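You operate a simulated robot arm through the tools that you are given. There is no shell and no other tool. Be economical: measure what you need, move in short steps, check, and stop when the job is done.

The job below is to be done with a simulated robot arm. You get a single attempt, and the scene is never put back.

Task
Take the purple leg out of use and prove the teal leg alone.
Fine: shut the teal lever first, pull the long tube off, stand it on the teal mat, push the white cap home on the purple outlet, open the lever, see 9.0 L/min or more on the teal meter, shut it.

The check looks at the end state, three seconds after you hand in, the way a careful person would. Anything else that was tipped, shoved, dropped, spilled or broken makes it a failure. Lids that push on must go on centred and level and be pressed home; caps that screw on are set level and turned clockwise until they are tight.

Robot
A 7-joint arm with a two-finger parallel gripper, fixed in place. Base frame: the origin is at the foot of the arm, x ahead of it, y to its left, z up; the work surface is at about z = 81. Lengths are in cm, angles in degrees, forces in N, time in s.
With the tool pointing down near the work surface it reaches from about 44 to 90 cm from the base axis. Its first joint turns from -115.0 to 115.0 degrees. Payload 3.91 kg.
The TCP is the grasp point between the finger pads, 3 cm short of the fingertips. In the tool frame z runs along the fingers and y along their closing line. The gripper opens to 11 cm. The fingers are 2 cm wide and 1 cm thick; the gripper's body (4.8 by 11.2 cm) begins 5.5 cm behind the TCP.
Orientation is that of the tool frame in the base frame, as [roll, pitch, yaw] about the fixed x, y, z axes, in that order (R = Rz(yaw) Ry(pitch) Rx(roll)). With the fingers straight down and closing along the base's y, the tool's x points along the base's -x, its y along +y and its z along -z.

Tools
- The arm moves only by the tool servo_tool. Its arguments are lists of equal length, an entry for each row: "claw": the gripper command, from -1 (shut) to 1 (fully open), values between in proportion; "linear": the shift along the base's x, y, z in cm, a list of three; "turn": the turn, a rotation vector about the base's x, y, z in degrees, a list of three. In form: {"claw": [claw, ...], "linear": [[tx, ty, tz], ...], "turn": [[ax, ay, az], ...]}. A call has 1 to 8 rows; each row shifts and turns the commanded pose from where the row before left it. Rows are played at 5 a second. More than 5 cm and 8.6 degrees between two rows, or a gripper value outside its range, and nothing of the call is played. Where a pose cannot be reached the arm comes as near as it can. A force on the tool above 40 N (or 10 N above the force at the start of the call, whichever is more), or a blocked arm, ends the call early, and 0.2 s more pass. The fingers move at their own pace (about 15.3 cm/s each) and stop on an object; they squeeze with about 20 N. The grip force told is the motor's: it shows also when the fingers shut on nothing. Time passes only in rows, and 0.2 s behind the last, so rows that do not move let the fingers close. The reply holds the time, the measured pose of the TCP, the force on the tool along the base axes, the opening and the grip force, in the units named above and with some noise.
- Cameras (640 x 400 px; columns grow to the right, rows downward): "scene" is fixed at [21.03, 48.83, 158.51]; the picture's right is [-0.68, -0.74, 0.00], its down [-0.53, 0.49, -0.69] and it looks along [0.51, -0.47, -0.72] (base axes); focal length 372 px, centre (320, 200). "wrist" rides on the gripper at [7.2, 1.7, -10.3] in the tool frame; the picture's right is [-0.23, 0.97, 0.00], its down [-0.76, -0.18, -0.62] and it looks along [-0.61, -0.14, 0.78] (tool axes); focal length 222 px, centre (320, 200).
- snapshot(camera): a new picture of that camera. It takes no simulated time.
- slide_trunk(by): slides the trunk up (or, below 0, down) by that many cm; the arm rides with it, the base frame stays. It gives what a move gives, with no picture.
- pixel_to_xyz(camera, pixels): for up to 12 pixels [column, row] of the newest picture of that camera ("zoom" is the newest enlarged one), the place [x, y, z] in the base frame of the surface seen there, good to about 0.2 cm, but the place of the scene camera against the robot may be out by one fixed shift of up to 2.5 cm in any direction. It takes no simulated time.
- zoom(camera, box): a new picture of the part [left, top, right, bottom] of that camera's present view, enlarged. It takes no simulated time.
- sign_off(): hands the job in; it is judged then, once.

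Work in short steps. Measure before you move; look again where a grasp or a placing could have gone wrong, and mend it. You have 80 turns and 34 pictures in all, those below and enlarged ones among them. Open the gripper and draw the arm clear of the work before you hand the job in, unless the task says otherwise; then end with one line.

The tools are called after "Call:" as name(argument=value, ...) on one line, values as JSON. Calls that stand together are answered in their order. servo_tool: Moves the arm, as the interface text tells. Its arguments: {"type":"object","properties":{"claw":{"type":"array"},"linear":{"type":"array"},"turn":{"type":"array"}},"required":["claw","linear","turn"]} The other tools are called the same way: slide_trunk (by) slides the trunk up or down; snapshot (camera) takes a picture; pixel_to_xyz (camera, pixels) gives the place of the surface under pixels of a picture; zoom (camera, box) takes an enlarged picture of a part of a camera's view; sign_off () hands the job in.

At the start:

```text
time_s: 0.0
ee_pos: [54.41, -11.63, 117.43]
tcp_rot: [-179.9, 0.0, 180.0]
wrist_force: [0.5, -0.1, 0.7]
finger_gap: 11.02
grip_force: 0.0
trunk travel left (down, up): [-80.0, 19.0]
```

scene: 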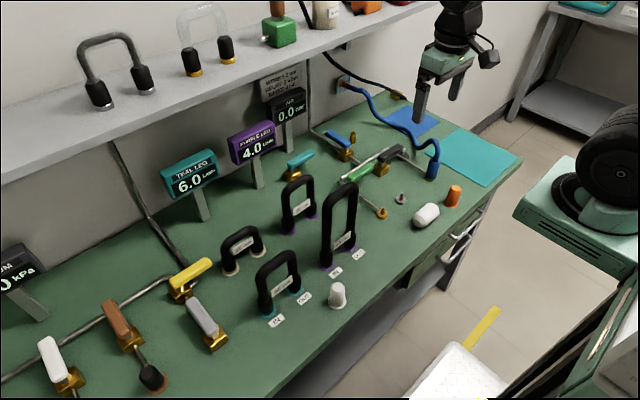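
wrist: 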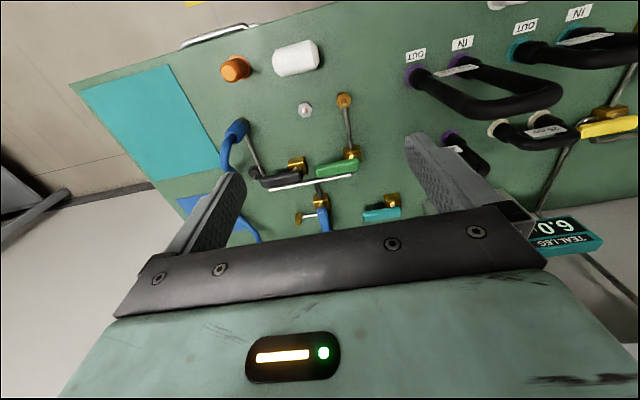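

The scene shows several levers, meters and tubes. I enlarge the middle and right parts to identify the teal lever, the long tube, the cap and the outlets.

Call:
zoom(camera="scene", box=[220, 140, 380, 240])

Call:
zoom(camera="scene", box=[220, 220, 380, 320])

Call:
zoom(camera="scene", box=[320, 110, 480, 230])

```text
4.00 times, centred on (300, 190) of scene
```

zoom: 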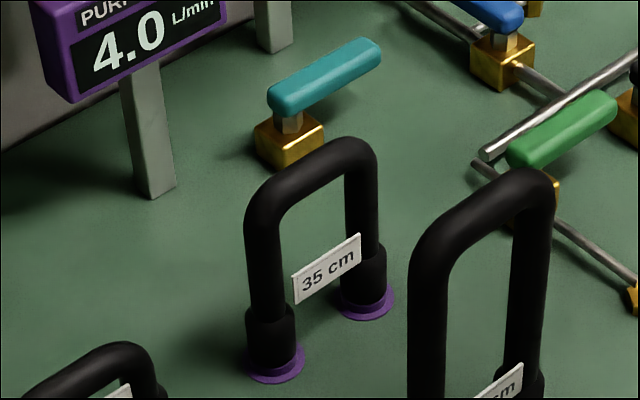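

```text
4.00 times, centred on (300, 270) of scene
```

zoom: 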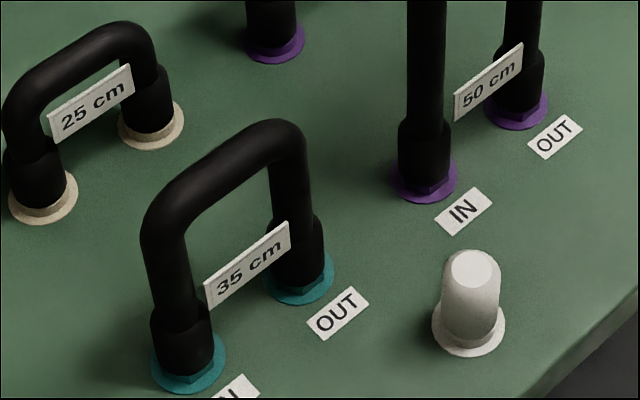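

```text
3.33 times, centred on (400, 170) of scene
```

zoom: 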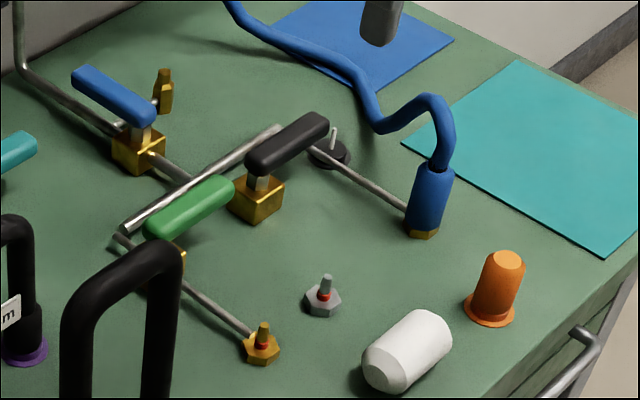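

The teal lever is at (300,163), the long 50 cm tube stands on purple IN/OUT at (340,230), and the white flanged cap is at (337,295). I measure these, including matching points in the wrist picture, to work out the scene shift.

Call:
pixel_to_xyz(camera="scene", pixels=[[289, 165], [313, 153], [292, 177], [327, 263], [350, 245], [336, 194], [338, 287], [338, 305], [277, 322], [304, 299], [335, 272], [358, 254]])

Call:
pixel_to_xyz(camera="wrist", pixels=[[368, 215], [397, 211], [416, 54], [462, 43], [525, 26], [579, 13], [410, 78], [460, 60], [510, 97], [235, 68], [295, 57], [172, 120]])

Call:
pixel_to_xyz(camera="scene", pixels=[[453, 197], [427, 212], [470, 156], [305, 172], [264, 160], [258, 145], [200, 185], [410, 120], [383, 210], [401, 197], [340, 240], [428, 128]])

```text
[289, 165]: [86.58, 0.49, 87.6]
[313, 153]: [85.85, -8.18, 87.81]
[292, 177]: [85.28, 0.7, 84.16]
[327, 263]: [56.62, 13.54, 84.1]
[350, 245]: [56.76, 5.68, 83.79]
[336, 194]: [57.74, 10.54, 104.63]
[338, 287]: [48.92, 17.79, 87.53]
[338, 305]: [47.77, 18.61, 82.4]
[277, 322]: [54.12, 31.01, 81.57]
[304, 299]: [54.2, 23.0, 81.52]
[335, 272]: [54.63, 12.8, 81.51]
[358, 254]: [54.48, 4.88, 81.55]
```

```text
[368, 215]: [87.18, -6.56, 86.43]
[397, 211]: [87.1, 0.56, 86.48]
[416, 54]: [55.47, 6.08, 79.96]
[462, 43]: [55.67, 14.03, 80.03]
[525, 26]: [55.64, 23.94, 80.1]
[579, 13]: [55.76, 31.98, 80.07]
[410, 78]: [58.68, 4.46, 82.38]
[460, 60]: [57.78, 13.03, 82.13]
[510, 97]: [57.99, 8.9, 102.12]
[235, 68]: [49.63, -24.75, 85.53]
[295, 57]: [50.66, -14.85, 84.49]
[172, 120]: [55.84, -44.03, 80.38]
```

```text
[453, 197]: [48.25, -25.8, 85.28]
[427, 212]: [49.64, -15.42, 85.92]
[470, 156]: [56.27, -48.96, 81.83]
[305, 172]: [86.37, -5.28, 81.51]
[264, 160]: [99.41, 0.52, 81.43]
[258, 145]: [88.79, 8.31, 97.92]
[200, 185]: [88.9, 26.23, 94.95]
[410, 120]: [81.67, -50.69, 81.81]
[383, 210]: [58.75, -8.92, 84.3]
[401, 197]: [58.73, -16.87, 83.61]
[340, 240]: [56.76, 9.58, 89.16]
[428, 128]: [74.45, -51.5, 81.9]
```

The shift from scene to wrist is about (+1.1, +1.1, -1.5). I enlarge the wrist view and the other levers to learn how open and shut positions look.

Call:
zoom(camera="wrist", box=[240, 80, 480, 230])

Call:
zoom(camera="scene", box=[0, 230, 240, 400])

Call:
zoom(camera="scene", box=[140, 50, 340, 190])

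```text
2.67 times, centred on (360, 155) of wrist
```

zoom: 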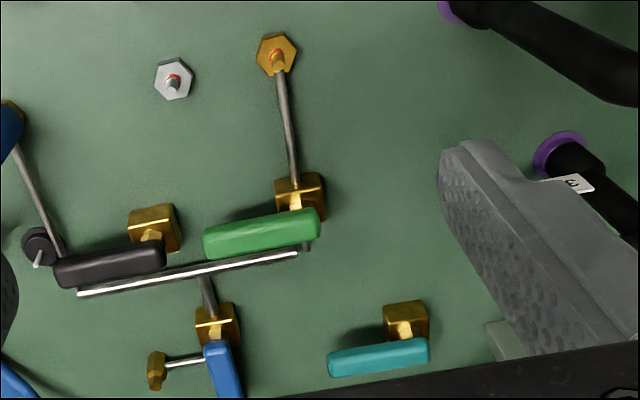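

```text
2.35 times, centred on (120, 315) of scene
```

zoom: 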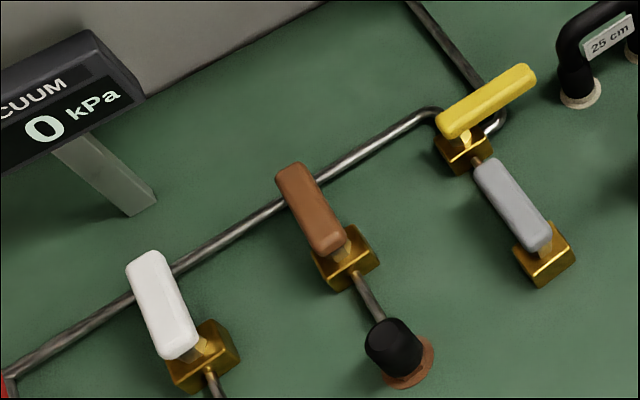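

```text
2.86 times, centred on (240, 120) of scene
```

zoom: 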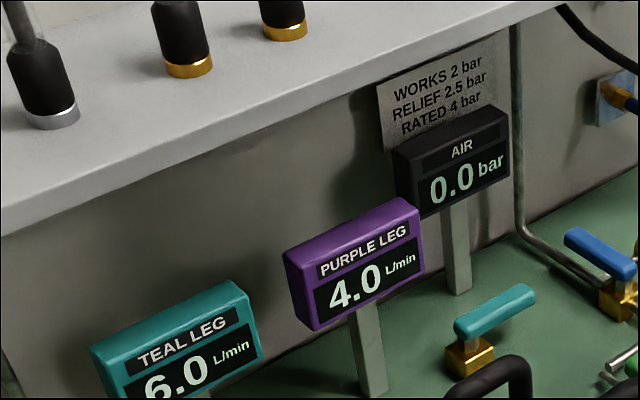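

Shut/open levers seem to lie either along -y or along +x, and the teal one now lies along -y with flow on, so it's open. I measure obstacles around the teal lever before approaching.

Call:
pixel_to_xyz(camera="scene", pixels=[[285, 192], [309, 178], [288, 231], [312, 214], [360, 172], [340, 139], [275, 128], [232, 155], [276, 152], [350, 42], [390, 157], [286, 118]])

Call:
servo_tool(claw=[-1, -1, -1, -1, -1, -1], linear=[[4.4, 1, -2], [4.5, 1, -2], [4.5, 1, -2], [4.5, 1, -2], [4.3, 1, -2], [3.4, 0.5, -2]], turn=[[0, 0, 0], [0, 0, 0], [0, 0, 0], [0, 0, 0], [0, 0, 0], [0, 0, 0]])

```text
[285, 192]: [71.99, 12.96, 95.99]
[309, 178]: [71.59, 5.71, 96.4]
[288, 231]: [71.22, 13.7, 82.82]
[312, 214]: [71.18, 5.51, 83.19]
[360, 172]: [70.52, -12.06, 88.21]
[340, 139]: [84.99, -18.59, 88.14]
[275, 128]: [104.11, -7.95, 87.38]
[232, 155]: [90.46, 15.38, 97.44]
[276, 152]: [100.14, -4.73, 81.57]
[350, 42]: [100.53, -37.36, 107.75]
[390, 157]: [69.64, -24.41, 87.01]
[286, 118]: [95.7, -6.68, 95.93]
```

```text
refused: row 2 steps farther than a row can; nothing moved
```

The 35 cm tube stands at about (73, 6.5..14.5), top at z≈95, clear of a path along y≈-6. I retry with smaller steps.

Call:
servo_tool(claw=[-1, -1, -1, -1, -1, -1, -1], linear=[[4, 0.9, -2], [4, 0.9, -2], [4, 0.9, -2], [4, 0.9, -2], [4, 0.9, -2], [3.5, 0.9, -2], [2.5, 0.5, -2]], turn=[[0, 0, 0], [0, 0, 0], [0, 0, 0], [0, 0, 0], [0, 0, 0], [0, 0, 0], [0, 0, 0]])

Call:
zoom(camera="wrist", box=[160, 40, 480, 240])

```text
time_s: 1.6
ee_pos: [79.7, -5.71, 104.08]
tcp_rot: [-180.0, 0.1, 179.9]
wrist_force: [-0.2, -0.1, 0.4]
finger_gap: 0.01
grip_force: 19.8
trunk travel left (down, up): [-80.0, 19.0]
```

```text
2.00 times, centred on (320, 140) of wrist
```

zoom: 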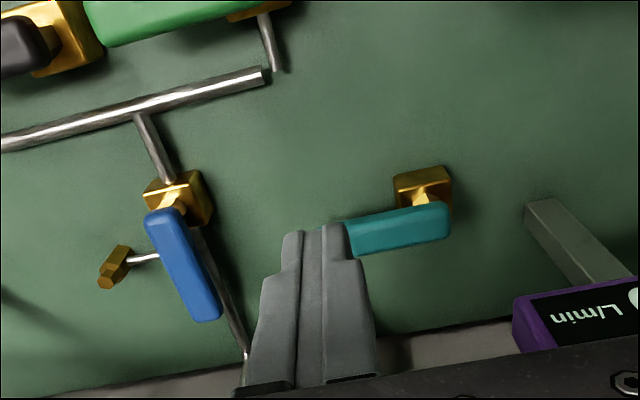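

The teal handle runs from zoom (345,238) to (448,218). I measure it from here.

Call:
pixel_to_xyz(camera="zoom", pixels=[[360, 232], [400, 222], [440, 212], [395, 245], [422, 183], [406, 175], [447, 168], [530, 310], [545, 205], [443, 235]])

```text
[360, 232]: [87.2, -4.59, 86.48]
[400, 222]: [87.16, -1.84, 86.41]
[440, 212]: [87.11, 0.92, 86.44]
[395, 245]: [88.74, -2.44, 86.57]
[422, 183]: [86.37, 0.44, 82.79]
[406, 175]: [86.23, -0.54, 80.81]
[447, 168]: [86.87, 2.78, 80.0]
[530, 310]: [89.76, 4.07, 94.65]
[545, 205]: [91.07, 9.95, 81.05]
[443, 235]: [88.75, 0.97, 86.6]
```

Handle spans x 87.0–88.8, with its pivot near (87.9, 0.8). I go down with closed fingers in front of the handle's tip at x≈84, y≈-6.

Call:
servo_tool(claw=[-1, -1, -1, -1, -1], linear=[[2, 0, -4], [2, 0, -4], [0.5, 0, -4], [0, 0, -4], [0, 0, -3]], turn=[[0, 0, 0], [0, 0, 0], [0, 0, 0], [0, 0, 0], [0, 0, 0]])

Call:
servo_tool(claw=[-1, -1, -1, -1], linear=[[1, 0, 0], [1, 0, 0], [1, 0, 0], [0, 0, 0]], turn=[[0, 0, 0], [0, 0, 0], [0, 0, 0], [0, 0, 0]])

Call:
snapshot(camera="scene")

```text
time_s: 2.4
ee_pos: [84.88, -5.18, 83.16]
tcp_rot: [-178.0, -15.8, -178.9]
wrist_force: [-173.9, -123.9, 90.0]
finger_gap: 0.02
grip_force: 19.5
trunk travel left (down, up): [-80.0, 19.0]
stopped in row 3: the arm was blocked; the commanded pose is now the measured one
```

```text
time_s: 3.4
ee_pos: [86.19, -2.97, 89.22]
tcp_rot: [179.8, -7.8, -179.0]
wrist_force: [-122.4, 36.9, 18.3]
finger_gap: 0.0
grip_force: 19.9
trunk travel left (down, up): [-80.0, 19.0]
```

```text
24 pictures are left
```

scene: 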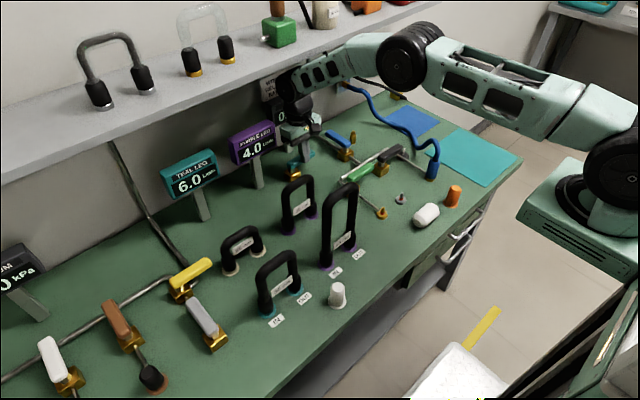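

The arm is blocked with a high force, probably against the AIR meter or shelf. I back straight away from it and check.

Call:
servo_tool(claw=[-1, -1, -1], linear=[[-2, 0, 0], [-3, 0, 0], [-3, 0, 1]], turn=[[0, 0, 0], [0, 0, 0], [0, 0, 0]])

Call:
zoom(camera="scene", box=[220, 60, 400, 180])

Call:
pixel_to_xyz(camera="scene", pixels=[[150, 108], [230, 68], [210, 82], [60, 150], [280, 50], [274, 100], [300, 100], [236, 140], [268, 130]])

```text
time_s: 4.2
ee_pos: [80.39, -3.88, 90.55]
tcp_rot: [-179.6, -4.2, -179.4]
wrist_force: [-0.1, 0.0, -0.2]
finger_gap: 0.0
grip_force: 19.7
trunk travel left (down, up): [-80.0, 19.0]
```

```text
3.33 times, centred on (310, 120) of scene
```

zoom: 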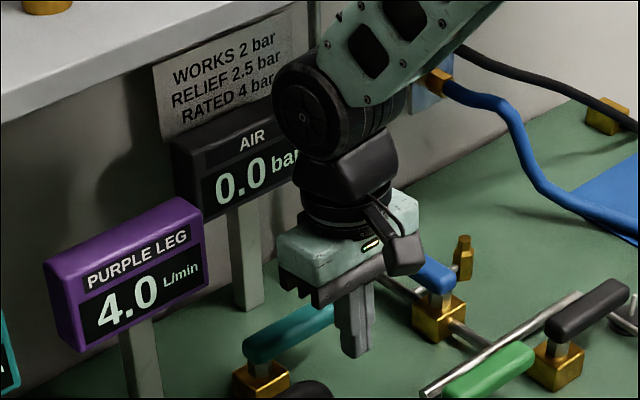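

```text
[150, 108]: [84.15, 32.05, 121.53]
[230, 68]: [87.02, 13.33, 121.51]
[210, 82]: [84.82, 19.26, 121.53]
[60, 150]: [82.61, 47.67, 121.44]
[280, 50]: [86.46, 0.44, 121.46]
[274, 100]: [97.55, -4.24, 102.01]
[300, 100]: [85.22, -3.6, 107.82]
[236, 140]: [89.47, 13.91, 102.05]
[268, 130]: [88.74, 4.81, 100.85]
```

No visible damage: the wrist met the shelf edge (x≈85, z≈119) while coming down. I go down here, further back, then tilt the fingers forward so the wrist stays away from the shelf.

Call:
servo_tool(claw=[-1, -1, -1, -1, -1, -1], linear=[[0, -0.6, -1.2], [0, -0.6, -1.2], [0, -0.6, -1.2], [0, -0.6, -0.9], [0, 0, -0.5], [0, 0, 0]], turn=[[0, -8, 0], [0, -8, 0], [0, -8, 0], [0, -3, 0], [0, 0, 0], [0, 0, 0]])

Call:
zoom(camera="scene", box=[220, 60, 400, 180])

```text
time_s: 5.5
ee_pos: [80.25, -6.24, 85.4]
tcp_rot: [-179.3, 22.7, -179.1]
wrist_force: [0.4, 0.2, -1.1]
finger_gap: 0.0
grip_force: 19.5
trunk travel left (down, up): [-80.0, 19.0]
```

```text
3.33 times, centred on (310, 120) of scene
```

zoom: 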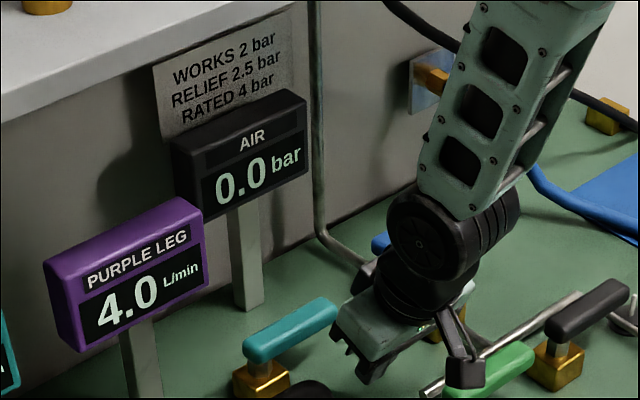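

The tool is tilted with fingers forward and clear. I now push along +x on the handle near its tip.

Call:
servo_tool(claw=[-1, -1, -1, -1, -1], linear=[[1.5, 0, 0], [1.5, 0, 0], [1.5, 0, 0], [1, 0, 0], [0.7, 0, 0]], turn=[[0, 0, 0], [0, 0, 0], [0, 0, 0], [0, 0, 0], [0, 0, 0]])

Call:
servo_tool(claw=[-1, -1, -1, -1], linear=[[0.7, 0, 0], [0.7, 0, 0], [0.7, 0, 0], [0, 0, 0]], turn=[[0, 0, 0], [0, 0, 0], [0, 0, 0], [0, 0, 0]])

Call:
zoom(camera="scene", box=[160, 100, 360, 220])

```text
time_s: 6.9
ee_pos: [85.6, -6.23, 84.87]
tcp_rot: [-179.2, 21.3, -179.2]
wrist_force: [-8.2, -0.5, -0.8]
finger_gap: 0.0
grip_force: 19.7
trunk travel left (down, up): [-80.0, 19.0]
stopped in row 5: the force on the tool passed its limit (the readings are from after the stop); the commanded pose is now the measured one
```

```text
time_s: 7.3
ee_pos: [85.67, -6.15, 84.41]
tcp_rot: [-179.0, 20.2, -179.2]
wrist_force: [-13.8, -0.1, 4.9]
finger_gap: 0.0
grip_force: 19.8
trunk travel left (down, up): [-80.0, 19.0]
stopped in row 2: the force on the tool passed its limit (the readings are from after the stop); the commanded pose is now the measured one
```

```text
3.20 times, centred on (260, 160) of scene
```

zoom: 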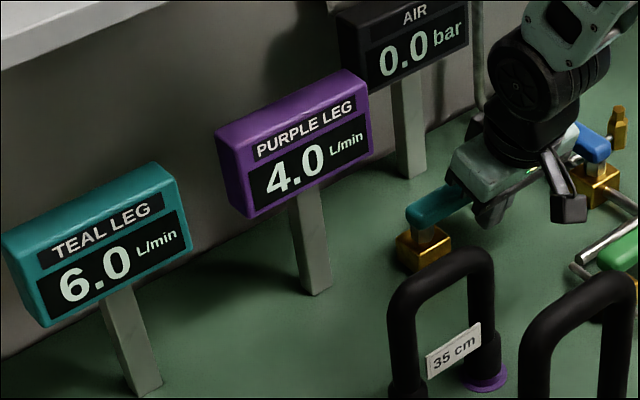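

Contact at x=85.6 and the handle doesn't give toward +x under 40 N, so it must turn toward -x. I lift over it and go down behind the handle, still tilted.

Call:
servo_tool(claw=[-1, -1, -1, -1, -1, -1], linear=[[-1.5, 0, 0], [0, 0, 3], [0, 0, 4], [2, 0, 0], [2, 0, 0], [2.5, 0, 0]], turn=[[0, 0, 0], [0, 0, 0], [0, 0, 0], [0, -3, 0], [0, -4, 0], [0, -4, 0]])

Call:
snapshot(camera="wrist")

```text
time_s: 8.7
ee_pos: [91.06, -6.12, 91.45]
tcp_rot: [-179.0, 31.5, -179.0]
wrist_force: [-1.3, -0.3, 0.1]
finger_gap: 0.0
grip_force: 19.8
trunk travel left (down, up): [-80.0, 19.0]
```

```text
20 pictures are left
```

wrist: 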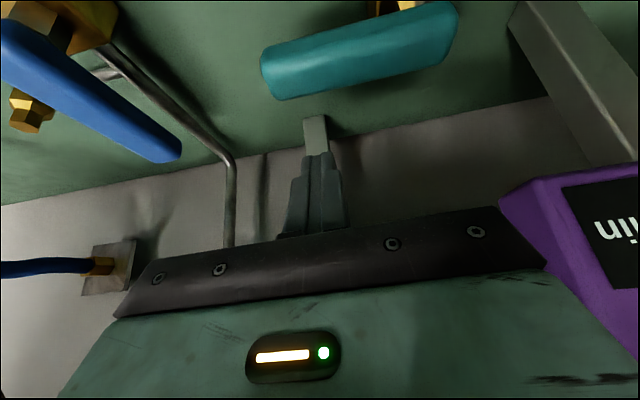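

The fingers sit behind the teal handle (fingertip at (315,120)). I go down 6 cm and pull toward -x.

Call:
servo_tool(claw=[-1, -1, -1, -1], linear=[[0, 0, -2], [0, 0, -2], [0, 0, -1.8], [0, 0, 0]], turn=[[0, 0, 0], [0, 0, 0], [0, 0, 0], [0, 0, 0]])

Call:
servo_tool(claw=[-1, -1, -1, -1, -1], linear=[[-0.8, 0, 0], [-0.8, 0, 0], [-0.8, 0, 0], [-0.8, 0, 0], [-0.8, 0, 0]], turn=[[0, 0, 0], [0, 0, 0], [0, 0, 0], [0, 0, 0], [0, 0, 0]])

```text
time_s: 9.7
ee_pos: [90.85, -6.28, 85.64]
tcp_rot: [-179.0, 31.5, -179.1]
wrist_force: [0.1, 0.8, 0.8]
finger_gap: 0.0
grip_force: 20.0
trunk travel left (down, up): [-80.0, 19.0]
```

```text
time_s: 10.9
ee_pos: [86.93, -6.16, 85.64]
tcp_rot: [-178.9, 31.4, -179.0]
wrist_force: [-0.5, -1.1, 0.3]
finger_gap: 0.01
grip_force: 20.1
trunk travel left (down, up): [-80.0, 19.0]
```

The handle follows with almost no force. I continue along the arc until it points to -x.

Call:
servo_tool(claw=[-1, -1, -1, -1, -1], linear=[[-1.1, 0.5, 0], [-1.1, 0.5, 0], [-1.4, 1.0, 0], [-0.8, 1.1, 0], [-0.5, 0.8, 0]], turn=[[0, 0, 0], [0, 0, 0], [0, 0, 0], [0, 0, 0], [0, 0, 0]])

Call:
servo_tool(claw=[-1, -1, -1, -1, -1], linear=[[-0.2, 0.6, 0], [0, 0.5, 0], [0, 0.4, 0], [0, 0.3, 0], [0, 0.3, 0]], turn=[[0, 0, 0], [0, 0, 0], [0, 0, 0], [0, 0, 0], [0, 0, 0]])

Call:
zoom(camera="scene", box=[160, 100, 360, 220])

```text
time_s: 12.1
ee_pos: [81.97, -2.3, 85.65]
tcp_rot: [-178.8, 31.4, -179.2]
wrist_force: [-0.4, -0.9, 0.8]
finger_gap: 0.01
grip_force: 20.3
trunk travel left (down, up): [-80.0, 19.0]
```

```text
time_s: 12.9
ee_pos: [81.88, -2.16, 85.64]
tcp_rot: [-178.2, 31.4, -179.6]
wrist_force: [-0.9, -14.3, 1.7]
finger_gap: 0.0
grip_force: 20.1
trunk travel left (down, up): [-80.0, 19.0]
stopped in row 4: the force on the tool passed its limit (the readings are from after the stop); the commanded pose is now the measured one
```

```text
3.20 times, centred on (260, 160) of scene
```

zoom: 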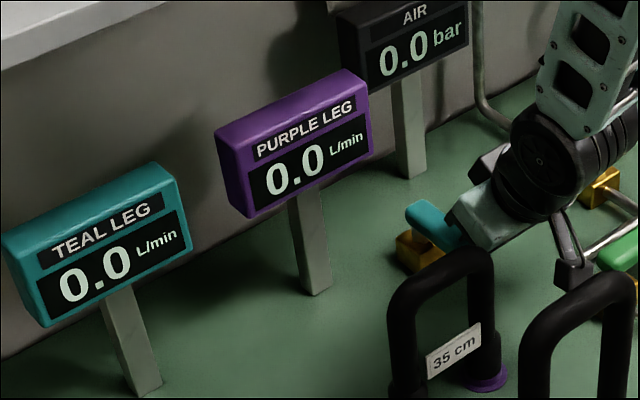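

Both legs read 0.0: the teal lever is shut. I move the fingers away from it, rise, level the tool, and measure the mat and tube in the meantime.

Call:
servo_tool(claw=[-1, -1, -1, -1, -1, -1, -1, -1], linear=[[0, -1, 0], [0, -1.5, 0.5], [-1, -0.5, 3], [-2, 0, 4], [-2, 0, 4], [-2, 0, 4], [-2, 0, 4], [-2, 0, 4]], turn=[[0, 0, 0], [0, 0, 0], [0, 4, 0], [0, 7, 0], [0, 7, 0], [0, 7, 0], [0, 6.4, 0], [0, 0, 0]])

Call:
pixel_to_xyz(camera="scene", pixels=[[424, 155], [476, 187], [521, 158], [455, 129], [470, 156], [326, 205], [348, 190], [452, 148], [490, 165]])

```text
time_s: 14.7
ee_pos: [70.81, -4.67, 109.17]
tcp_rot: [-178.7, -0.2, -179.6]
wrist_force: [-0.4, 0.6, -0.6]
finger_gap: 0.02
grip_force: 19.6
trunk travel left (down, up): [-80.0, 19.0]
```

```text
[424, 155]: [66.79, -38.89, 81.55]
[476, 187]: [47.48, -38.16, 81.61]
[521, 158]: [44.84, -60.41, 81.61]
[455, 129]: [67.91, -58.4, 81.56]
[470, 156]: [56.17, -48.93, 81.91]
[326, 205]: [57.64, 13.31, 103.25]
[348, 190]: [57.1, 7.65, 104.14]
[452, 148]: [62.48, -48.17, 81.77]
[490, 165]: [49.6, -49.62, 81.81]
```

The mat spans roughly x 48–69, y -37..-58. I rise, yaw by -90° and go above the long tube at about (58.5, 10.7).

Call:
servo_tool(claw=[-1, -0.3, -0.3, -0.3, -0.3, -0.3, -0.3, -0.3], linear=[[-1, 0, 4], [-1, 1, 4], [-1.6, 2, 0], [-1.6, 2, 0], [-1.6, 2, 0], [-1.6, 2, 0], [-1.6, 2, 0], [-1.6, 2, 0]], turn=[[0, 0, -8.2], [0, 0, -8.2], [0, 0, -8.2], [0, 0, -8.2], [0, 0, -8.2], [0, 0, -8.2], [0, 0, -8.2], [0, 0, -8.2]])

Call:
servo_tool(claw=[-0.3, -0.3, -0.3, -0.3], linear=[[-0.5, 1, 0], [-0.2, 1, 0], [0, 0.6, 0], [0, 0, 0]], turn=[[0, 0, -8.2], [0, 0, -8.2], [0, 0, -8.0], [0, 0, 0]])

Call:
snapshot(camera="wrist")

```text
time_s: 16.5
ee_pos: [59.05, 8.1, 117.13]
tcp_rot: [-178.7, -0.1, 114.7]
wrist_force: [0.7, 0.7, -1.9]
finger_gap: 3.86
grip_force: 0.0
trunk travel left (down, up): [-80.0, 19.0]
```

```text
time_s: 17.5
ee_pos: [58.43, 10.86, 117.13]
tcp_rot: [-178.7, -0.1, 90.2]
wrist_force: [-0.3, 1.0, -0.6]
finger_gap: 3.84
grip_force: 0.0
trunk travel left (down, up): [-80.0, 19.0]
```

```text
18 pictures are left
```

wrist: 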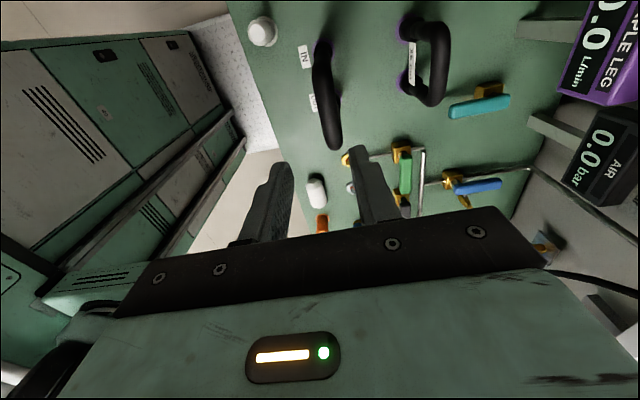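

The long tube's top bar runs from (322,60) to (333,145). I measure it and the cap from this view.

Call:
pixel_to_xyz(camera="wrist", pixels=[[325, 70], [328, 90], [331, 115], [333, 138], [318, 90], [337, 90], [322, 125], [340, 125], [262, 30], [255, 25], [268, 38], [323, 50]])

```text
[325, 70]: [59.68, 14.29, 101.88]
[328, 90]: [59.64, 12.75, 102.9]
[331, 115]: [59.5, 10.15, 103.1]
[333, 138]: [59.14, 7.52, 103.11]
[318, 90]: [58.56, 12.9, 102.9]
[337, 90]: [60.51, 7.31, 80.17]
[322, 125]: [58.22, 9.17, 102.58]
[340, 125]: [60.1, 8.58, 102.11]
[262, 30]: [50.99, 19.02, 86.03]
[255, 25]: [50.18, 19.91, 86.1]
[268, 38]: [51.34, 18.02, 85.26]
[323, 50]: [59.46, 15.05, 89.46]
```

The bar's axis is at x≈59.1, centre y≈10.8, top z≈103.1. I level the tool, widen slightly and go down to straddle it at z≈101.8.

Call:
servo_tool(claw=[-0.1, -0.1, -0.1, -0.1, -0.1], linear=[[0.7, 0, 0], [0, 0, -5], [0, 0, -5], [0, 0, -5], [0, 0, -0.3]], turn=[[0, -1.3, 0], [0, 0, 0], [0, 0, 0], [0, 0, 0], [0, 0, 0]])

Call:
servo_tool(claw=[-1, -1, -1, -1], linear=[[0, 0, 0], [0, 0, 0], [0, 0, 0], [0, 0, 0]], turn=[[0, 0, 0], [0, 0, 0], [0, 0, 0], [0, 0, 0]])

Call:
snapshot(camera="scene")

```text
time_s: 18.7
ee_pos: [59.28, 10.81, 101.75]
tcp_rot: [-179.9, 0.0, 90.4]
wrist_force: [-0.4, -0.4, -0.4]
finger_gap: 4.94
grip_force: 0.0
trunk travel left (down, up): [-80.0, 19.0]
```

```text
time_s: 19.7
ee_pos: [59.3, 10.84, 101.89]
tcp_rot: [-180.0, 0.0, 90.4]
wrist_force: [0.0, 0.6, -2.2]
finger_gap: 2.11
grip_force: 19.9
trunk travel left (down, up): [-80.0, 19.0]
```

```text
17 pictures are left
```

scene: 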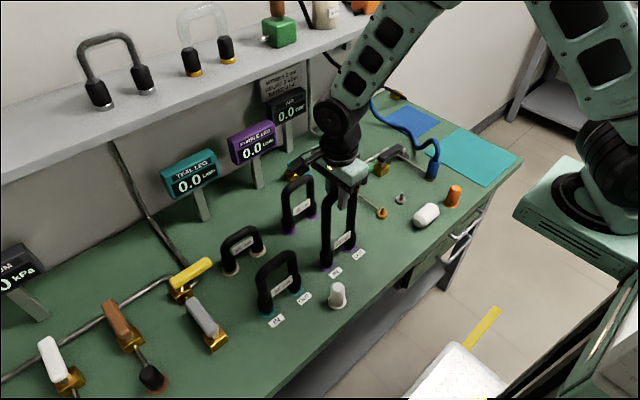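

The tube is held with a 2.1 cm opening. I pull it straight up in small steps, watching the force.

Call:
servo_tool(claw=[-1, -1, -1, -1, -1, -1], linear=[[0, 0, 0.4], [0, 0, 0.4], [0, 0, 0.5], [0, 0, 0.6], [0, 0, 0.8], [0, 0, 0.8]], turn=[[0, 0, 0], [0, 0, 0], [0, 0, 0], [0, 0, 0], [0, 0, 0], [0, 0, 0]])

Call:
zoom(camera="scene", box=[240, 140, 440, 320])

```text
time_s: 21.1
ee_pos: [59.27, 10.75, 105.33]
tcp_rot: [-180.0, 0.0, 90.4]
wrist_force: [0.6, 0.1, -1.8]
finger_gap: 2.17
grip_force: 20.1
trunk travel left (down, up): [-80.0, 19.0]
```

```text
2.22 times, centred on (340, 230) of scene
```

zoom: 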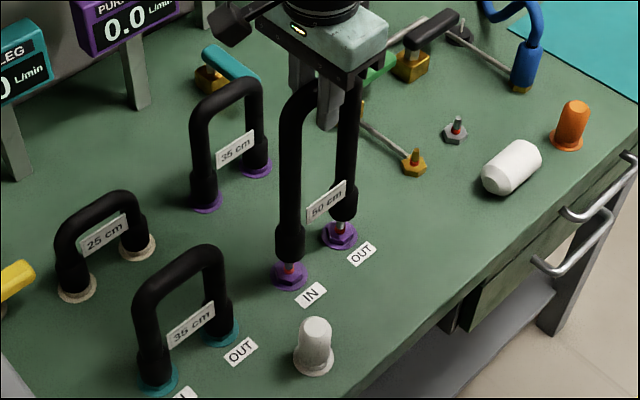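

The tube is off, upright in the grip. I raise it well above everything and carry it toward the mat.

Call:
servo_tool(claw=[-1, -1, -1, -1, -1, -1, -1, -1], linear=[[0, 0, 4], [0, 0, 4], [0, 0, 4], [0, -2, 2], [0, -4.5, 0], [0, -4.7, 0], [0, -4.7, 0], [0, -4.7, 0]], turn=[[0, 0, 0], [0, 0, 0], [0, 0, 0], [0, 0, 0], [0, 0, 0], [0, 0, 0], [0, 0, 0], [0, 0, 0]])

Call:
servo_tool(claw=[-1, -1, -1, -1, -1, -1, -1, -1], linear=[[0, -4.7, 0], [0, -4.7, 0], [0, -4.7, 0], [0, -4.7, 0], [0, -4.7, 0], [0, -4.7, 0], [0, -4.7, 0], [0, -4, 0]], turn=[[0, 0, 0], [0, 0, 0], [0, 0, 0], [0, 0, 0], [0, 0, 0], [0, 0, 0], [0, 0, 0], [0, 0, 0]])

Call:
snapshot(camera="scene")

```text
time_s: 22.9
ee_pos: [59.05, -9.9, 119.23]
tcp_rot: [-180.0, 0.0, 90.6]
wrist_force: [0.3, 0.2, -1.9]
finger_gap: 2.14
grip_force: 20.4
trunk travel left (down, up): [-80.0, 19.0]
```

```text
time_s: 24.7
ee_pos: [59.33, -46.69, 119.36]
tcp_rot: [180.0, 0.0, 90.4]
wrist_force: [0.8, 0.2, -0.5]
finger_gap: 2.13
grip_force: 19.7
trunk travel left (down, up): [-80.0, 19.0]
```

```text
15 pictures are left
```

scene: 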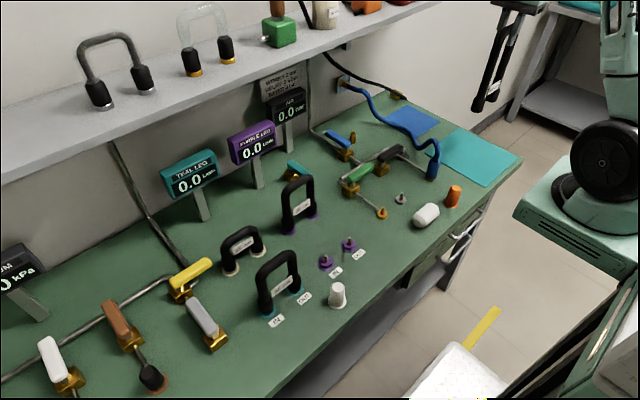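

The tube hangs over the mat, with its feet at (478,108) and (492,100). I measure feet and the bare purple ports.

Call:
pixel_to_xyz(camera="scene", pixels=[[478, 107], [491, 99], [478, 110], [492, 102], [348, 239], [349, 245], [326, 256], [355, 246], [342, 248], [470, 150]])

Call:
zoom(camera="scene", box=[300, 220, 380, 280])

```text
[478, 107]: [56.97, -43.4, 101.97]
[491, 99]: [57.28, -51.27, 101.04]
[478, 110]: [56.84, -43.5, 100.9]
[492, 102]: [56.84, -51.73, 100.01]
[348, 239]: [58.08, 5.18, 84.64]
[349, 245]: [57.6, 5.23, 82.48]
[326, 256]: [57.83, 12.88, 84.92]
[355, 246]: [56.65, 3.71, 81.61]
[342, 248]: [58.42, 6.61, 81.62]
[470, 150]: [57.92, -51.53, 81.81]
```

```text
6.67 times, centred on (340, 250) of scene
```

zoom: 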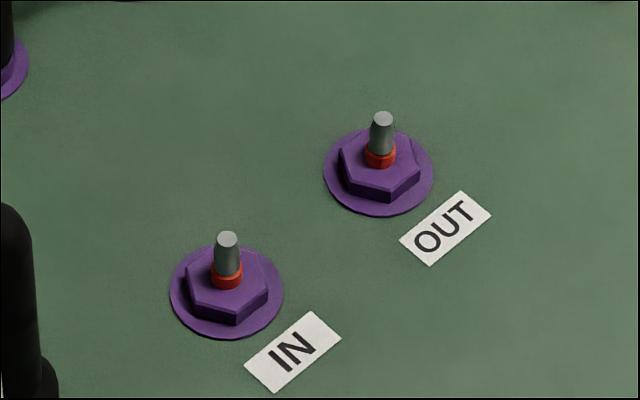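

Before setting down I look closely at the hanging tube for tilt.

Call:
zoom(camera="scene", box=[430, 0, 550, 120])

Call:
servo_tool(claw=[-1, -1, -1, -1, -1], linear=[[0, 0, -4], [0, 0, -4], [0, 0, -4], [0, 0, -2.5], [0, 0, -0.5]], turn=[[0, 0, 0], [0, 0, 0], [0, 0, 0], [0, 0, 0], [0, 0, 0]])

Call:
zoom(camera="scene", box=[400, 60, 560, 200])

```text
3.33 times, centred on (490, 60) of scene
```

zoom: 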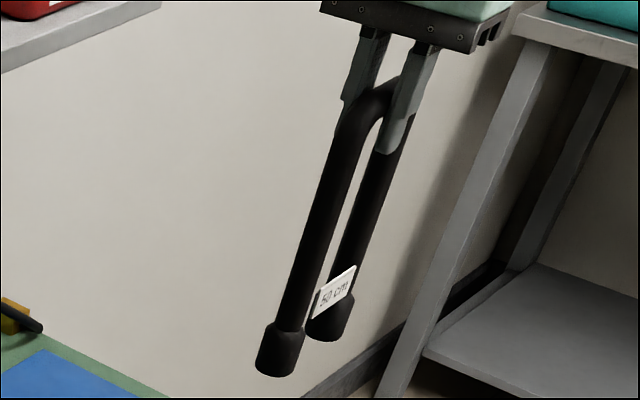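

```text
time_s: 25.9
ee_pos: [59.39, -46.7, 104.24]
tcp_rot: [180.0, 0.0, 90.4]
wrist_force: [0.3, 0.2, -1.8]
finger_gap: 2.15
grip_force: 19.8
trunk travel left (down, up): [-80.0, 19.0]
```

```text
2.86 times, centred on (480, 130) of scene
```

zoom: 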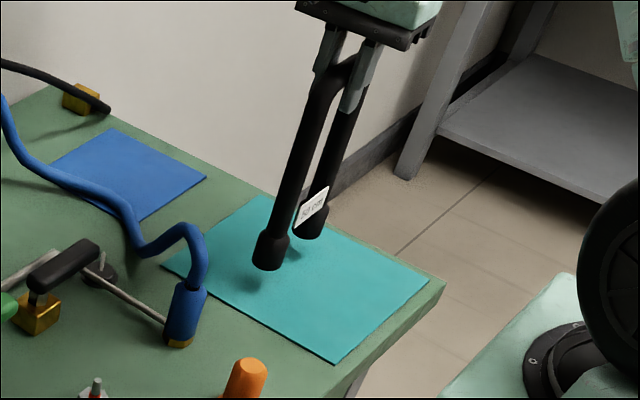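

The tube hangs level over the mat, about 3 cm up. I lower gently until it touches.

Call:
servo_tool(claw=[-1, -1, -1, -1, -1, -1, -1, -1], linear=[[0, 0, -1.2], [0, 0, -1], [0, 0, -0.3], [0, 0, -0.2], [0, 0, -0.2], [0, 0, -0.2], [0, 0, -0.15], [0, 0, 0]], turn=[[0, 0, 0], [0, 0, 0], [0, 0, 0], [0, 0, 0], [0, 0, 0], [0, 0, 0], [0, 0, 0], [0, 0, 0]])

Call:
zoom(camera="scene", box=[400, 60, 560, 200])

```text
time_s: 27.7
ee_pos: [59.31, -46.67, 101.31]
tcp_rot: [-179.9, 0.0, 90.4]
wrist_force: [0.1, 1.2, 4.1]
finger_gap: 2.12
grip_force: 20.0
trunk travel left (down, up): [-80.0, 19.0]
```

```text
2.86 times, centred on (480, 130) of scene
```

zoom: 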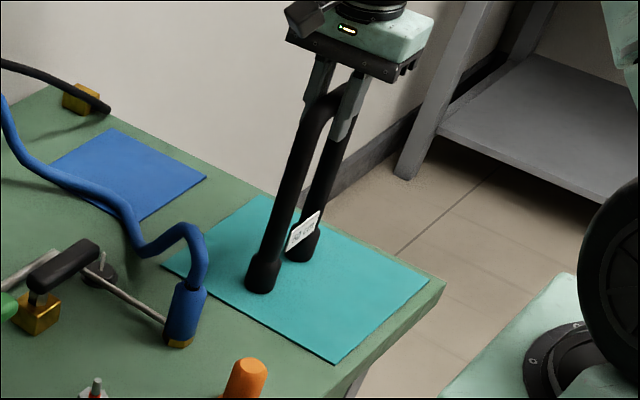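

Both feet rest on the mat (force +4 N). I open just a little, evenly, then rise straight up.

Call:
servo_tool(claw=[-0.6, -0.45, -0.3, -0.2, -0.2, -0.2, -0.2, -0.2], linear=[[0, 0, 0], [0, 0, 0], [0, 0, 0], [0, 0, 0], [0, 0, 1], [0, 0, 2], [0, 0, 4], [0, 0, 4]], turn=[[0, 0, 0], [0, 0, 0], [0, 0, 0], [0, 0, 0], [0, 0, 0], [0, 0, 0], [0, 0, 0], [0, 0, 0]])

Call:
zoom(camera="scene", box=[400, 60, 560, 200])

```text
time_s: 29.5
ee_pos: [59.38, -46.64, 112.12]
tcp_rot: [-179.8, 0.0, 90.3]
wrist_force: [0.1, 0.3, -0.7]
finger_gap: 4.4
grip_force: 0.0
trunk travel left (down, up): [-80.0, 19.0]
```

```text
2.86 times, centred on (480, 130) of scene
```

zoom: 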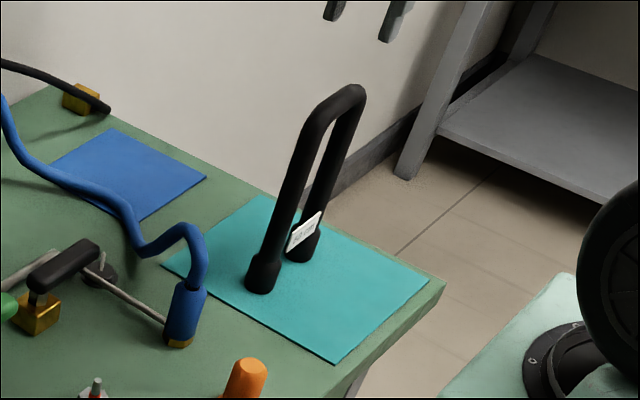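

The tube stands upright on the mat. I rise and travel back toward the white cap near (50.5, 19).

Call:
servo_tool(claw=[-0.2, -0.2, -0.2, -0.2, -0.2, -0.2, -0.2, -0.2], linear=[[0, 0, 4], [0, 4.5, 0], [0, 4.8, 0], [0, 4.8, 0], [0, 4.8, 0], [0, 4.8, 0], [0, 4.8, 0], [0, 4.8, 0]], turn=[[0, 0, 0], [0, 0, 0], [0, 0, 0], [0, 0, 0], [0, 0, 0], [0, 0, 0], [0, 0, 0], [0, 0, 0]])

Call:
servo_tool(claw=[-0.2, -0.2, -0.2, -0.2, -0.2, -0.2, -0.2, -0.2], linear=[[-1.1, 4.7, 0], [-1.1, 4.7, 0], [-1.1, 4.7, 0], [-1.1, 4.7, 0], [-1.1, 4.7, 0], [-1.1, 4.7, -1], [-1.1, 4.2, -2], [-1.1, 0, -4]], turn=[[0, 0, 0], [0, 0, 0], [0, 0, 0], [0, 0, 0], [0, 0, 0], [0, 0, 0], [0, 0, 0], [0, 0, 0]])

Call:
snapshot(camera="wrist")

```text
time_s: 31.3
ee_pos: [59.26, -13.3, 116.19]
tcp_rot: [-180.0, 0.0, 90.4]
wrist_force: [0.1, -1.1, -0.6]
finger_gap: 4.4
grip_force: 0.0
trunk travel left (down, up): [-80.0, 19.0]
```

```text
time_s: 33.1
ee_pos: [50.33, 18.99, 109.07]
tcp_rot: [180.0, 0.0, 90.4]
wrist_force: [-0.1, -0.4, -0.8]
finger_gap: 4.41
grip_force: 0.0
trunk travel left (down, up): [-80.0, 19.0]
```

```text
9 pictures are left
```

wrist: 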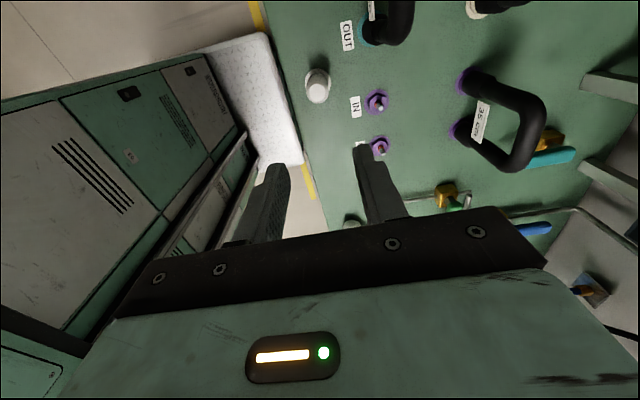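

The cap is at (317,85); the purple IN port is at (377,102) and OUT at (380,147). I measure all of them.

Call:
pixel_to_xyz(camera="wrist", pixels=[[317, 92], [309, 92], [325, 92], [317, 98], [317, 84], [312, 72], [380, 150], [383, 152], [377, 147], [379, 103], [381, 107], [374, 140]])

```text
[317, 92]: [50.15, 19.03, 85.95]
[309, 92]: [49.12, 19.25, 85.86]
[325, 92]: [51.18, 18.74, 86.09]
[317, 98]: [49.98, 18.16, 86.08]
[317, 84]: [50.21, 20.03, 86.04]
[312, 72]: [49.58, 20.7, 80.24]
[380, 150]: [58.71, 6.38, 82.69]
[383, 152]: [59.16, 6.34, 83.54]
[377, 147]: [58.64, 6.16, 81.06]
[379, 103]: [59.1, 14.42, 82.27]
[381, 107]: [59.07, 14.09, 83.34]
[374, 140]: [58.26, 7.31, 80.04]
```

Cap centre is about (50.15, 19.1), top z≈86.0; the OUT post is at (59.15, 6.35), top z≈83.3. I go down over the cap with TCP at z≈84.3.

Call:
servo_tool(claw=[-0.2, -0.2, -0.2, -0.2, -0.2, -0.2, -0.2], linear=[[-0.15, 0.1, -4.8], [0, 0, -4.8], [0, 0, -4.8], [0, 0, -4.8], [0, 0, -3], [0, 0, -2.5], [0, 0, 0]], turn=[[0, 0, 0], [0, 0, 0], [0, 0, 0], [0, 0, 0], [0, 0, 0], [0, 0, 0], [0, 0, 0]])

Call:
zoom(camera="wrist", box=[220, 80, 420, 220])

```text
time_s: 34.7
ee_pos: [50.29, 19.13, 84.49]
tcp_rot: [-180.0, 0.0, 90.4]
wrist_force: [-1.0, -0.4, 0.7]
finger_gap: 4.41
grip_force: 0.0
trunk travel left (down, up): [-80.0, 19.0]
```

```text
2.86 times, centred on (320, 150) of wrist
```

zoom: 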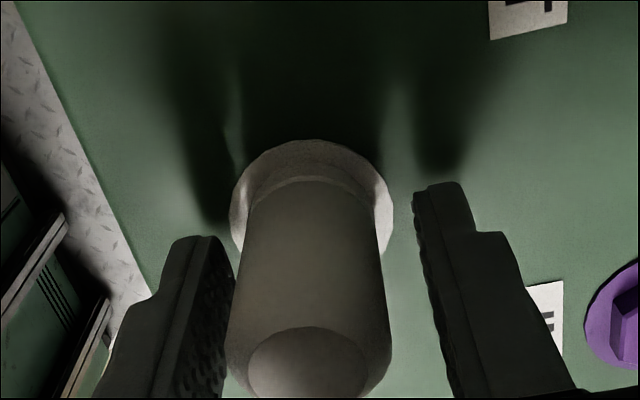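

The cap stands between the fingers; I check the top's centre once more from this close view.

Call:
pixel_to_xyz(camera="zoom", pixels=[[307, 365], [255, 365], [365, 365], [307, 330], [307, 395], [310, 250], [240, 300], [380, 300], [225, 300], [440, 300]])

```text
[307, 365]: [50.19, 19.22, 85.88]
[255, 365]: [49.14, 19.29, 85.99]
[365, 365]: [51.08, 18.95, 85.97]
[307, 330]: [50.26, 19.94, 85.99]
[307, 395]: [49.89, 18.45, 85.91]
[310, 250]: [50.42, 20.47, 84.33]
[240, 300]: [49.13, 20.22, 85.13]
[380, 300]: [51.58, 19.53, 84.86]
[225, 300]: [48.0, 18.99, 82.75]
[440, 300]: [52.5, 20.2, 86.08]
```

The centre is (50.2, 19.1), aligned with the TCP. I close and lift.

Call:
servo_tool(claw=[-0.5, -1, -1, -1, -1, -1, -1], linear=[[-0.05, 0, 0], [0, 0, 0], [0, 0, 0], [0, 0, 0], [0, 0, 1], [0, 0, 2.5], [0, 0, 2.5]], turn=[[0, 0, 0], [0, 0, 0], [0, 0, 0], [0, 0, 0], [0, 0, 0], [0, 0, 0], [0, 0, 0]])

```text
time_s: 36.3
ee_pos: [50.17, 19.07, 90.45]
tcp_rot: [-180.0, 0.1, 90.4]
wrist_force: [-0.3, -0.5, -1.8]
finger_gap: 3.12
grip_force: 20.0
trunk travel left (down, up): [-80.0, 19.0]
```

The cap is held (3.1 cm opening). I carry it to just above the OUT post and look.

Call:
servo_tool(claw=[-1, -1, -1, -1, -1], linear=[[2, -3.5, 0.5], [2.5, -3.5, 0], [2.5, -3.5, 0], [1.98, -2.2, 0], [0, 0, 0]], turn=[[0, 0, 0], [0, 0, 0], [0, 0, 0], [0, 0, 0], [0, 0, 0]])

Call:
zoom(camera="scene", box=[290, 190, 410, 280])

```text
time_s: 37.5
ee_pos: [59.3, 6.48, 90.93]
tcp_rot: [-180.0, 0.1, 90.4]
wrist_force: [-0.5, -0.3, -0.1]
finger_gap: 3.15
grip_force: 20.3
trunk travel left (down, up): [-80.0, 19.0]
```

```text
4.44 times, centred on (350, 235) of scene
```

zoom: 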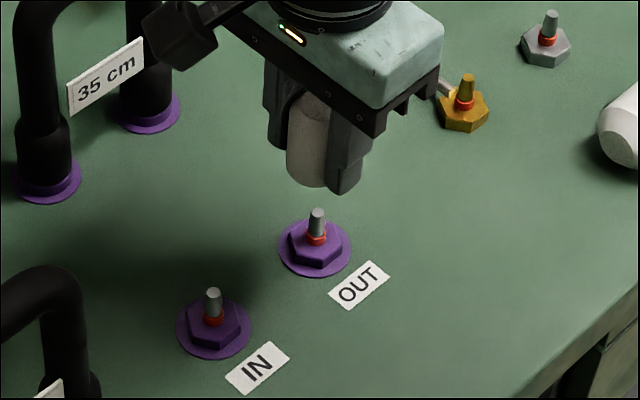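

I measure the cap and post in this one picture to compare their axes.

Call:
pixel_to_xyz(camera="zoom", pixels=[[307, 165], [307, 150], [307, 135], [317, 211], [317, 222], [317, 230], [213, 290], [290, 150], [325, 150], [307, 180]])

```text
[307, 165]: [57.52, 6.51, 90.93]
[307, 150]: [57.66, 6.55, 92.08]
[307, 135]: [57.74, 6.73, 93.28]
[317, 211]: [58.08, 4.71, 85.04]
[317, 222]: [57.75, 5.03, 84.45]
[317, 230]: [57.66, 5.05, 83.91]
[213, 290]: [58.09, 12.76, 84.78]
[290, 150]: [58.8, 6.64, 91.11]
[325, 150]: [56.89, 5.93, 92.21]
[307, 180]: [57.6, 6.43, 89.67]
```

The cap seems to lack its flange in this picture, so I look at both the place it came from and the held cap.

Call:
zoom(camera="scene", box=[300, 205, 400, 315])

```text
3.64 times, centred on (350, 260) of scene
```

zoom: 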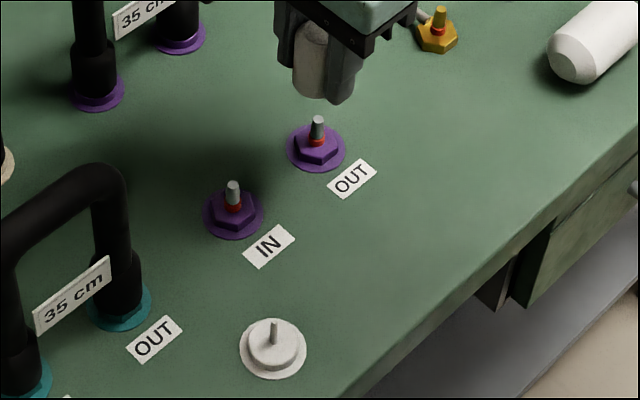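

The cap had been parked on a stub with a peg, now bare at (274,330). Stub peg versus OUT post in the same picture gives the exact shift needed, so I measure both.

Call:
pixel_to_xyz(camera="zoom", pixels=[[274, 322], [274, 330], [274, 336], [274, 341], [317, 118], [317, 124], [317, 130], [317, 136], [233, 183], [233, 190], [260, 350], [302, 152]])

```text
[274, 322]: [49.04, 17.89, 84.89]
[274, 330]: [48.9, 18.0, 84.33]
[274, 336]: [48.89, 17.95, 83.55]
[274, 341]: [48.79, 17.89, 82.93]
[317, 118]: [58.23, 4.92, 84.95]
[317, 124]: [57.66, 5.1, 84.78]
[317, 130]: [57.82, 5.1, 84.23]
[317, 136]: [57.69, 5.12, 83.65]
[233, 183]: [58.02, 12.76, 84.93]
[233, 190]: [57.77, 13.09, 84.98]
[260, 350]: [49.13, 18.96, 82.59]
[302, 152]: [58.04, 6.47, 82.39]
```

The required TCP over the post is about (59.13, 6.13), so I correct by (-0.1, -0.28) and lower gently until contact.

Call:
servo_tool(claw=[-1, -1, -1, -1, -1, -1, -1], linear=[[-0.1, -0.28, 0], [0, 0, 0], [0, 0, -2], [0, 0, -1.5], [0, 0, -0.8], [0, 0, -0.5], [0, 0, -0.4]], turn=[[0, 0, 0], [0, 0, 0], [0, 0, 0], [0, 0, 0], [0, 0, 0], [0, 0, 0], [0, 0, 0]])

```text
time_s: 39.1
ee_pos: [59.08, 6.12, 85.73]
tcp_rot: [180.0, 0.1, 90.4]
wrist_force: [-0.2, 0.2, 2.5]
finger_gap: 3.16
grip_force: 20.1
trunk travel left (down, up): [-80.0, 19.0]
```

The cap is already over the post with low force. I press further down.

Call:
servo_tool(claw=[-1, -1, -1, -1, -1, -1, -1], linear=[[0, 0, -0.4], [0, 0, -0.3], [0, 0, -0.3], [0, 0, -0.3], [0, 0, -0.3], [0, 0, -0.3], [0, 0, -0.3]], turn=[[0, 0, 0], [0, 0, 0], [0, 0, 0], [0, 0, 0], [0, 0, 0], [0, 0, 0], [0, 0, 0]])

Call:
zoom(camera="scene", box=[300, 190, 400, 270])

```text
time_s: 40.5
ee_pos: [59.2, 6.17, 84.22]
tcp_rot: [179.9, -0.1, 90.4]
wrist_force: [-7.7, -3.5, 25.8]
finger_gap: 3.14
grip_force: 19.5
trunk travel left (down, up): [-80.0, 19.0]
stopped in row 6: the force on the tool passed its limit (the readings are from after the stop); the commanded pose is now the measured one
```

```text
5.00 times, centred on (350, 230) of scene
```

zoom: 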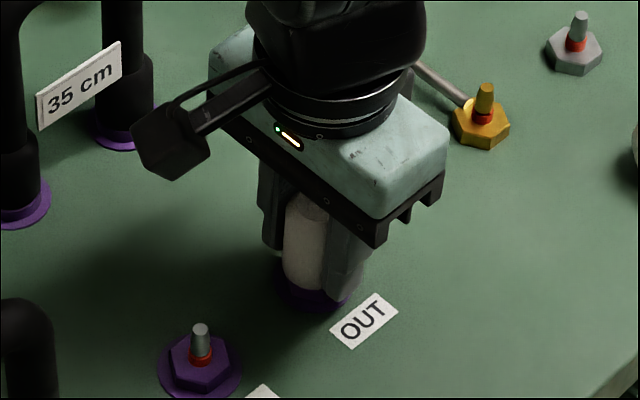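

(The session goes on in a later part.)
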